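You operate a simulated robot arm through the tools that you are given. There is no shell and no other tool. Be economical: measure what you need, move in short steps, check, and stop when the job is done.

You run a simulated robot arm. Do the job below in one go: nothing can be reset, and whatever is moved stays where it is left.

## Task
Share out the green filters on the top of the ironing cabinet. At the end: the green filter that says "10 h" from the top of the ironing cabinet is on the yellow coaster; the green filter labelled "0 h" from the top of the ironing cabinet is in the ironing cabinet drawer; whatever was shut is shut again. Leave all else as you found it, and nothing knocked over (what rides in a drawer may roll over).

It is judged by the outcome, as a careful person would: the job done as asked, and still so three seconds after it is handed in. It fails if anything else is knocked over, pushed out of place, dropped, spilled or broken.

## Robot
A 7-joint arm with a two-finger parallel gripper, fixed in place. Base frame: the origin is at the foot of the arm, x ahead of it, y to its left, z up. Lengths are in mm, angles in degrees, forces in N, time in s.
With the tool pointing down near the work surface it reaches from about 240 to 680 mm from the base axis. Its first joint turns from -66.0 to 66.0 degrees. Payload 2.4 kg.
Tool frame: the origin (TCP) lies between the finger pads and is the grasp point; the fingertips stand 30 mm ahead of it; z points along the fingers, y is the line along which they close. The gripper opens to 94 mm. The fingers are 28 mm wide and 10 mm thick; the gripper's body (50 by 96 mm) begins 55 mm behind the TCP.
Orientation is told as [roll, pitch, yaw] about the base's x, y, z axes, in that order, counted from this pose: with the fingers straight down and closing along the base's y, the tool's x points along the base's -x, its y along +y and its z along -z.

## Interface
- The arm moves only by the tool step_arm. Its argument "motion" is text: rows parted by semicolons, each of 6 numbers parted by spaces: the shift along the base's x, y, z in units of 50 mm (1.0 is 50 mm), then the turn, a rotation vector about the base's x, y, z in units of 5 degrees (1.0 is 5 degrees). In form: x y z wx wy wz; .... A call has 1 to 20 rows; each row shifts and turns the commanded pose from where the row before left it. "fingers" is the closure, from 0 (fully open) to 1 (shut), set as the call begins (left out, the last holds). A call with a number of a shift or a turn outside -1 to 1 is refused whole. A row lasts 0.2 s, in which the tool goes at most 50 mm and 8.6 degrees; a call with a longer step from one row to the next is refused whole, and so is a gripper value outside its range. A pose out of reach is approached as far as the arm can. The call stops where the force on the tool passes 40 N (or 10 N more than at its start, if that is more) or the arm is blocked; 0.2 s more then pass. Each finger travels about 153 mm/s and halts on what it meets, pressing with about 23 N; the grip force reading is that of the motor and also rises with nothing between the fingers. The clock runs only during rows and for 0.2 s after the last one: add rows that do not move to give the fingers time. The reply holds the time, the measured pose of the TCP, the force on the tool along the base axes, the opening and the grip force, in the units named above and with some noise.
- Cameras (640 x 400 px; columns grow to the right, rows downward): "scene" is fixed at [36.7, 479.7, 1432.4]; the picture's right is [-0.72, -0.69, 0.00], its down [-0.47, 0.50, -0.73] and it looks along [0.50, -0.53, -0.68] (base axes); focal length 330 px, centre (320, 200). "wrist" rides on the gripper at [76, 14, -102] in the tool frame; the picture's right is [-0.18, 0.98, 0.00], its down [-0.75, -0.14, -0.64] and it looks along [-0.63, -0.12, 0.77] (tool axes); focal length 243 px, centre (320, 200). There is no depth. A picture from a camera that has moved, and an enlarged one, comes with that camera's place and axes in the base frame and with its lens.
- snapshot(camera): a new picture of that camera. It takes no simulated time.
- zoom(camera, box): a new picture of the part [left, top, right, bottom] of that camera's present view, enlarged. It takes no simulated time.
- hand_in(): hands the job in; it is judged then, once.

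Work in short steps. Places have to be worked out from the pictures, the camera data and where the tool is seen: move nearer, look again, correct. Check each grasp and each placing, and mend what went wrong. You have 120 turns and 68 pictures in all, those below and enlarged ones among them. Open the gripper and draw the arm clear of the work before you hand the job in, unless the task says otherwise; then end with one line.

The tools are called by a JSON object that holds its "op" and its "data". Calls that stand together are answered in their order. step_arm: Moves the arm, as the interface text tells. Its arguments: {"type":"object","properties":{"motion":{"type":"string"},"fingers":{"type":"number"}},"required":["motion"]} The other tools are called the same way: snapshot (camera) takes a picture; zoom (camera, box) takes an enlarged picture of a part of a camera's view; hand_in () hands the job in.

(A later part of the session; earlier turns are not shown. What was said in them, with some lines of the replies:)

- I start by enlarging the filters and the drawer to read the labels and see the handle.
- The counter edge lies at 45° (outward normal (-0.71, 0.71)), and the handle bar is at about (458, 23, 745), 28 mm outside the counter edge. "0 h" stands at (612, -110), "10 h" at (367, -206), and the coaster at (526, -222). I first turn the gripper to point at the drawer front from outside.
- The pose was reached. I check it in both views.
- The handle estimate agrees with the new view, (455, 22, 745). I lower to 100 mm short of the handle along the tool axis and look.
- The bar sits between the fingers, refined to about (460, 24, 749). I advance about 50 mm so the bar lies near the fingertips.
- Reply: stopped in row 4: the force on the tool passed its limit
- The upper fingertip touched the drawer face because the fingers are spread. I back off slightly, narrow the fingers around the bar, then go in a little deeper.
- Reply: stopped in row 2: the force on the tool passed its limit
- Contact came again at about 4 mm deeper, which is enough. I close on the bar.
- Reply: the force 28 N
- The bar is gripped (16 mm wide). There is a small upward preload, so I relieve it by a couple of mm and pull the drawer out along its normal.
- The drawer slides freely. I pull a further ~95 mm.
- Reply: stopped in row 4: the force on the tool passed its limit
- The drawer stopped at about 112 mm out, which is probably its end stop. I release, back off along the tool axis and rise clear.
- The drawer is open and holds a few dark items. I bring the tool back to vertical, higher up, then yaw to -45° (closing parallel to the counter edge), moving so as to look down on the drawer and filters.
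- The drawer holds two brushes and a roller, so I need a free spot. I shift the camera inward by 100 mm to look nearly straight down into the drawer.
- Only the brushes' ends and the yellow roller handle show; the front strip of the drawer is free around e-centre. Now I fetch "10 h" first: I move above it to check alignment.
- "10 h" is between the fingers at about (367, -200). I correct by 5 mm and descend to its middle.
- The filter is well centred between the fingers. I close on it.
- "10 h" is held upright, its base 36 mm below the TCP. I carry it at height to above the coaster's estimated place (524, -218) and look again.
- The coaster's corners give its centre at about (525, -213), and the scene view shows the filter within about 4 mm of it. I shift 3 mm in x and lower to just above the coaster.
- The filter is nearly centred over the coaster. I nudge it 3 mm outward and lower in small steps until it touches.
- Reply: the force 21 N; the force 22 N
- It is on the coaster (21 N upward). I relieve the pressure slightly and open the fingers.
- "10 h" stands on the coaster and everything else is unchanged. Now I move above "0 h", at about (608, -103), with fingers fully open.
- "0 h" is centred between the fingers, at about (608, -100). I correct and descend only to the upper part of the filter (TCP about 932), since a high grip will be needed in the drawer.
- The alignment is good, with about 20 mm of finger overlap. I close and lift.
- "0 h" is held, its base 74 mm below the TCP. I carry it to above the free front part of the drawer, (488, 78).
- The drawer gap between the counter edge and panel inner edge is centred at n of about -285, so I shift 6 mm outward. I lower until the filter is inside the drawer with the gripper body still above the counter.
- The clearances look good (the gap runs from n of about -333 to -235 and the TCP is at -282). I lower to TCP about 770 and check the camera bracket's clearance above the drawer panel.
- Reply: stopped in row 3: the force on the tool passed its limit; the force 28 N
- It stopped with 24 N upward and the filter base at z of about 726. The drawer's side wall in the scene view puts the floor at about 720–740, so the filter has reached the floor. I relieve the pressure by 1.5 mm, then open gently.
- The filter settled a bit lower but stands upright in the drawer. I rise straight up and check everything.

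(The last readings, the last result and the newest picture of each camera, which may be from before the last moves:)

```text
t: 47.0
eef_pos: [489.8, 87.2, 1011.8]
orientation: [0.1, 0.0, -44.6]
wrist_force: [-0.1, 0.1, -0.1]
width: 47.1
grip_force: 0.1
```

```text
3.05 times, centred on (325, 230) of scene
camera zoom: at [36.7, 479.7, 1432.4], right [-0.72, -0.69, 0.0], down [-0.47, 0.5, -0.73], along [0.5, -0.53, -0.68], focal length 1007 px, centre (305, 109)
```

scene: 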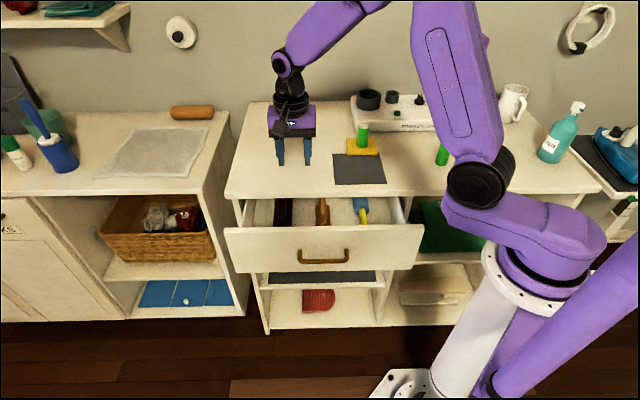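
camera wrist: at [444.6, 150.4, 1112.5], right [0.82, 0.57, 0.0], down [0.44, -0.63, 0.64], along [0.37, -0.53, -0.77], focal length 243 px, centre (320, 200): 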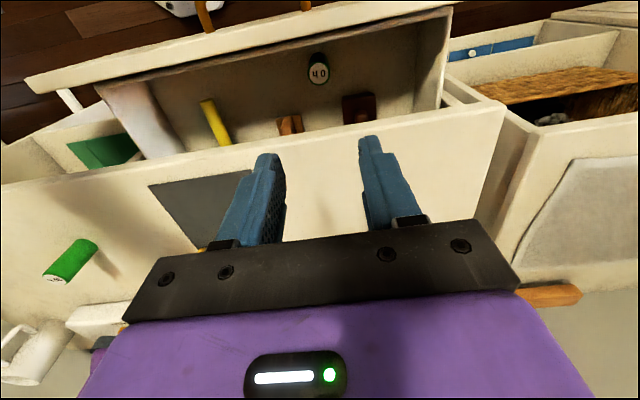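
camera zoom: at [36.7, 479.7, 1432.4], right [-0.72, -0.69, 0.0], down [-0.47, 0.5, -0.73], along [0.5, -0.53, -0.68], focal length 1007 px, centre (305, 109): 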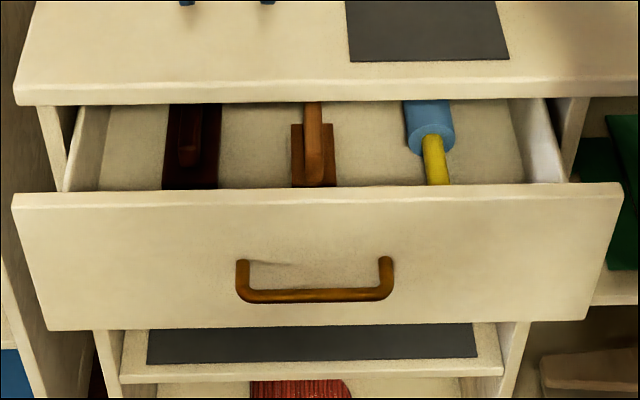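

"0 h" stands in the drawer and the brushes, roller and everything else are unchanged. To close, I push the panel with shut fingers above the handle; first I move out in front of it at safe height.

{"op": "step_arm", "data": {"motion": "-0.4 0.1 0 0 0 0;-0.6 0.15 0 0 0 0;-0.6 0.15 0 0 0 0;-0.6 0.15 0 0 0 0;-0.4 0.1 0 0 0 0;0 0 -0.6 0 0 0;0 0 -0.8 0 0 0;0 0 -0.8 0 0 0;0 0 -0.8 0 0 0;0 0 -0.6 0 0 0;0 0 -0.3 0 0 0;0 0 0 0 0 0", "fingers": 1}}

{"op": "zoom", "data": {"camera": "scene", "box": [220, 150, 430, 281]}}

{"op": "snapshot", "data": {"camera": "wrist"}}

```text
t: 49.6
eef_pos: [356.1, 121.0, 815.0]
orientation: [0.4, 0.0, -44.6]
wrist_force: [0.0, 0.5, -0.5]
width: 0.1
grip_force: 23.5
```

```text
3.05 times, centred on (325, 216) of scene
camera zoom: at [36.7, 479.7, 1432.4], right [-0.72, -0.69, 0.0], down [-0.47, 0.5, -0.73], along [0.5, -0.53, -0.68], focal length 1007 px, centre (305, 153)
```

zoom: 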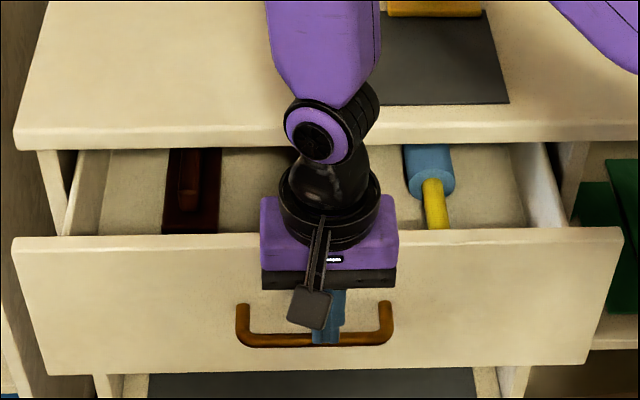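

```text
22 pictures are left
camera wrist: at [311.0, 185.4, 916.6], right [0.82, 0.57, 0.01], down [0.43, -0.63, 0.64], along [0.37, -0.52, -0.77], focal length 243 px, centre (320, 200)
```

wrist: 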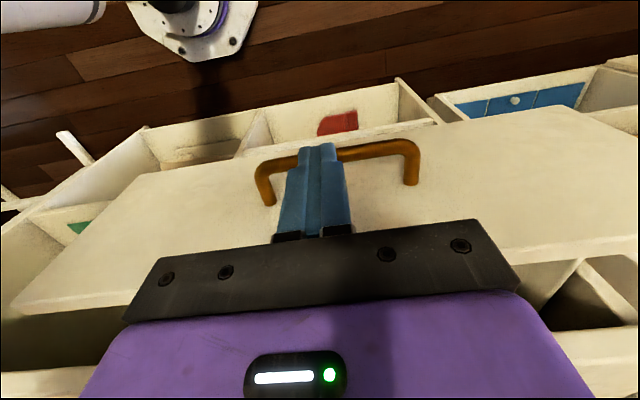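

The fingers are in front of the panel and above the handle. I push gently inward along the drawer axis.

{"op": "step_arm", "data": {"motion": "0.14 -0.14 0 0 0 0;0.14 -0.14 0 0 0 0;0.14 -0.14 0 0 0 0;0.14 -0.14 0 0 0 0;0.14 -0.14 0 0 0 0;0.14 -0.14 0 0 0 0;0.14 -0.14 0 0 0 0;0.14 -0.14 0 0 0 0;0.14 -0.14 0 0 0 0;0.14 -0.14 0 0 0 0;0.14 -0.14 0 0 0 0;0.14 -0.14 0 0 0 0;0 0 0 0 0 0"}}

{"op": "zoom", "data": {"camera": "scene", "box": [220, 150, 430, 281]}}

```text
t: 52.4
eef_pos: [443.4, 33.7, 815.9]
orientation: [0.3, 0.0, -44.6]
wrist_force: [0.6, -0.1, -0.3]
width: 0.0
grip_force: 23.4
```

```text
3.05 times, centred on (325, 216) of scene
camera zoom: at [36.7, 479.7, 1432.4], right [-0.72, -0.69, 0.0], down [-0.47, 0.5, -0.73], along [0.5, -0.53, -0.68], focal length 1007 px, centre (305, 153)
```

zoom: 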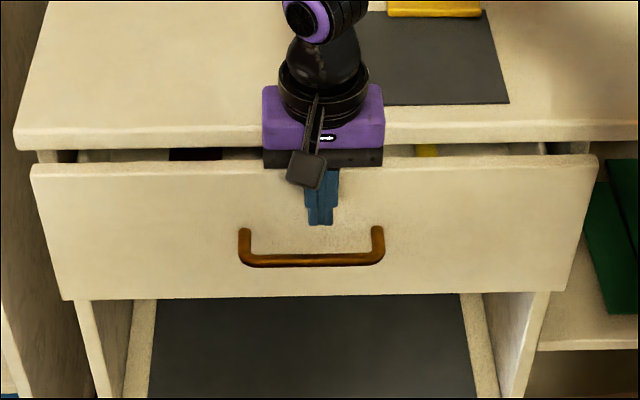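

The drawer is sliding shut with about 40 mm left. I raise 5 mm to keep the body clear of the counter and continue slowly.

{"op": "step_arm", "data": {"motion": "0 0 0.1 0 0 0;0.12 -0.12 0 0 0 0;0.12 -0.12 0 0 0 0;0.12 -0.12 0 0 0 0;0.1 -0.1 0 0 0 0;0 0 0 0 0 0"}}

{"op": "zoom", "data": {"camera": "scene", "box": [220, 150, 430, 281]}}

```text
t: 53.8
eef_pos: [460.0, 17.5, 820.1]
orientation: [-0.3, 0.6, -44.2]
wrist_force: [-3.9, 4.1, -0.3]
width: 0.0
grip_force: 23.5
stopped in row 6: the force on the tool passed its limit (the readings are from after the stop); the commanded pose is now the measured one
```

```text
3.05 times, centred on (325, 216) of scene
camera zoom: at [36.6, 479.8, 1432.4], right [-0.72, -0.69, 0.0], down [-0.47, 0.5, -0.73], along [0.5, -0.53, -0.68], focal length 1007 px, centre (305, 153)
```

zoom: 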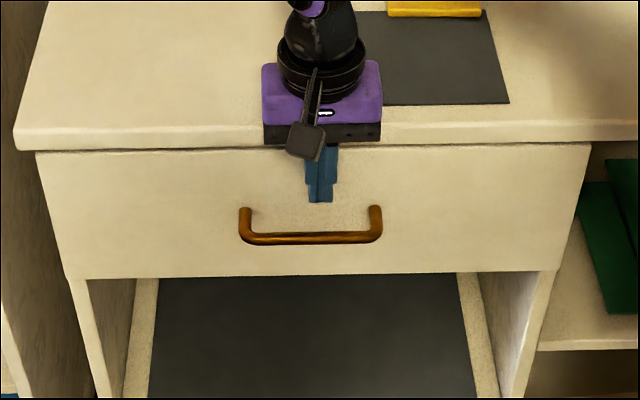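

The handle is back exactly at its original place and the drawer is shut. I back off outward, rise clear, and check the whole scene.

{"op": "step_arm", "data": {"motion": "-0.2 0.2 0 0 0 0;-0.5 0.5 0 0 0 0;-0.6 0.6 0 0 0 0;0 0 0.6 0 0 0;0 0 0.9 0 0 0;0 0 0.9 0 0 0;0 0 0.9 0 0 0;0 0 0.9 0 0 0;0 0 0.6 0 0 0;0 0 0 0 0 0", "fingers": 0}}

{"op": "snapshot", "data": {"camera": "scene"}}

{"op": "zoom", "data": {"camera": "scene", "box": [220, 80, 470, 236]}}

```text
t: 56.0
eef_pos: [394.9, 81.5, 1059.5]
orientation: [-0.2, 0.5, -44.3]
wrist_force: [-0.4, 1.3, -0.4]
width: 94.0
grip_force: 0.0
```

```text
19 pictures are left
```

scene: 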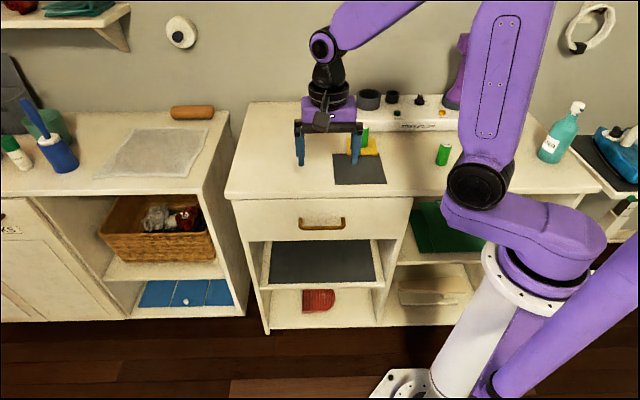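

```text
2.56 times, centred on (345, 158) of scene
camera zoom: at [36.7, 479.7, 1432.4], right [-0.72, -0.69, 0.0], down [-0.47, 0.5, -0.73], along [0.5, -0.53, -0.68], focal length 846 px, centre (256, 308)
```

zoom: 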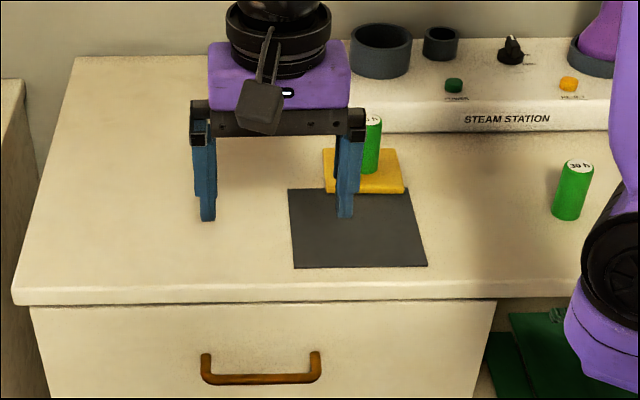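

The drawer is shut, "10 h" stands on the coaster, "30 h" is untouched, and the arm is clear with the gripper open. I hand in.

{"op": "hand_in", "data": {}}

```text
The job is handed in.
```

I've handed the job in: "10 h" is standing on the yellow coaster, "0 h" is in the ironing cabinet drawer, and the drawer is shut again; "0 h" dropped roughly 20 mm to the drawer floor on release and was upright before I closed the drawer.
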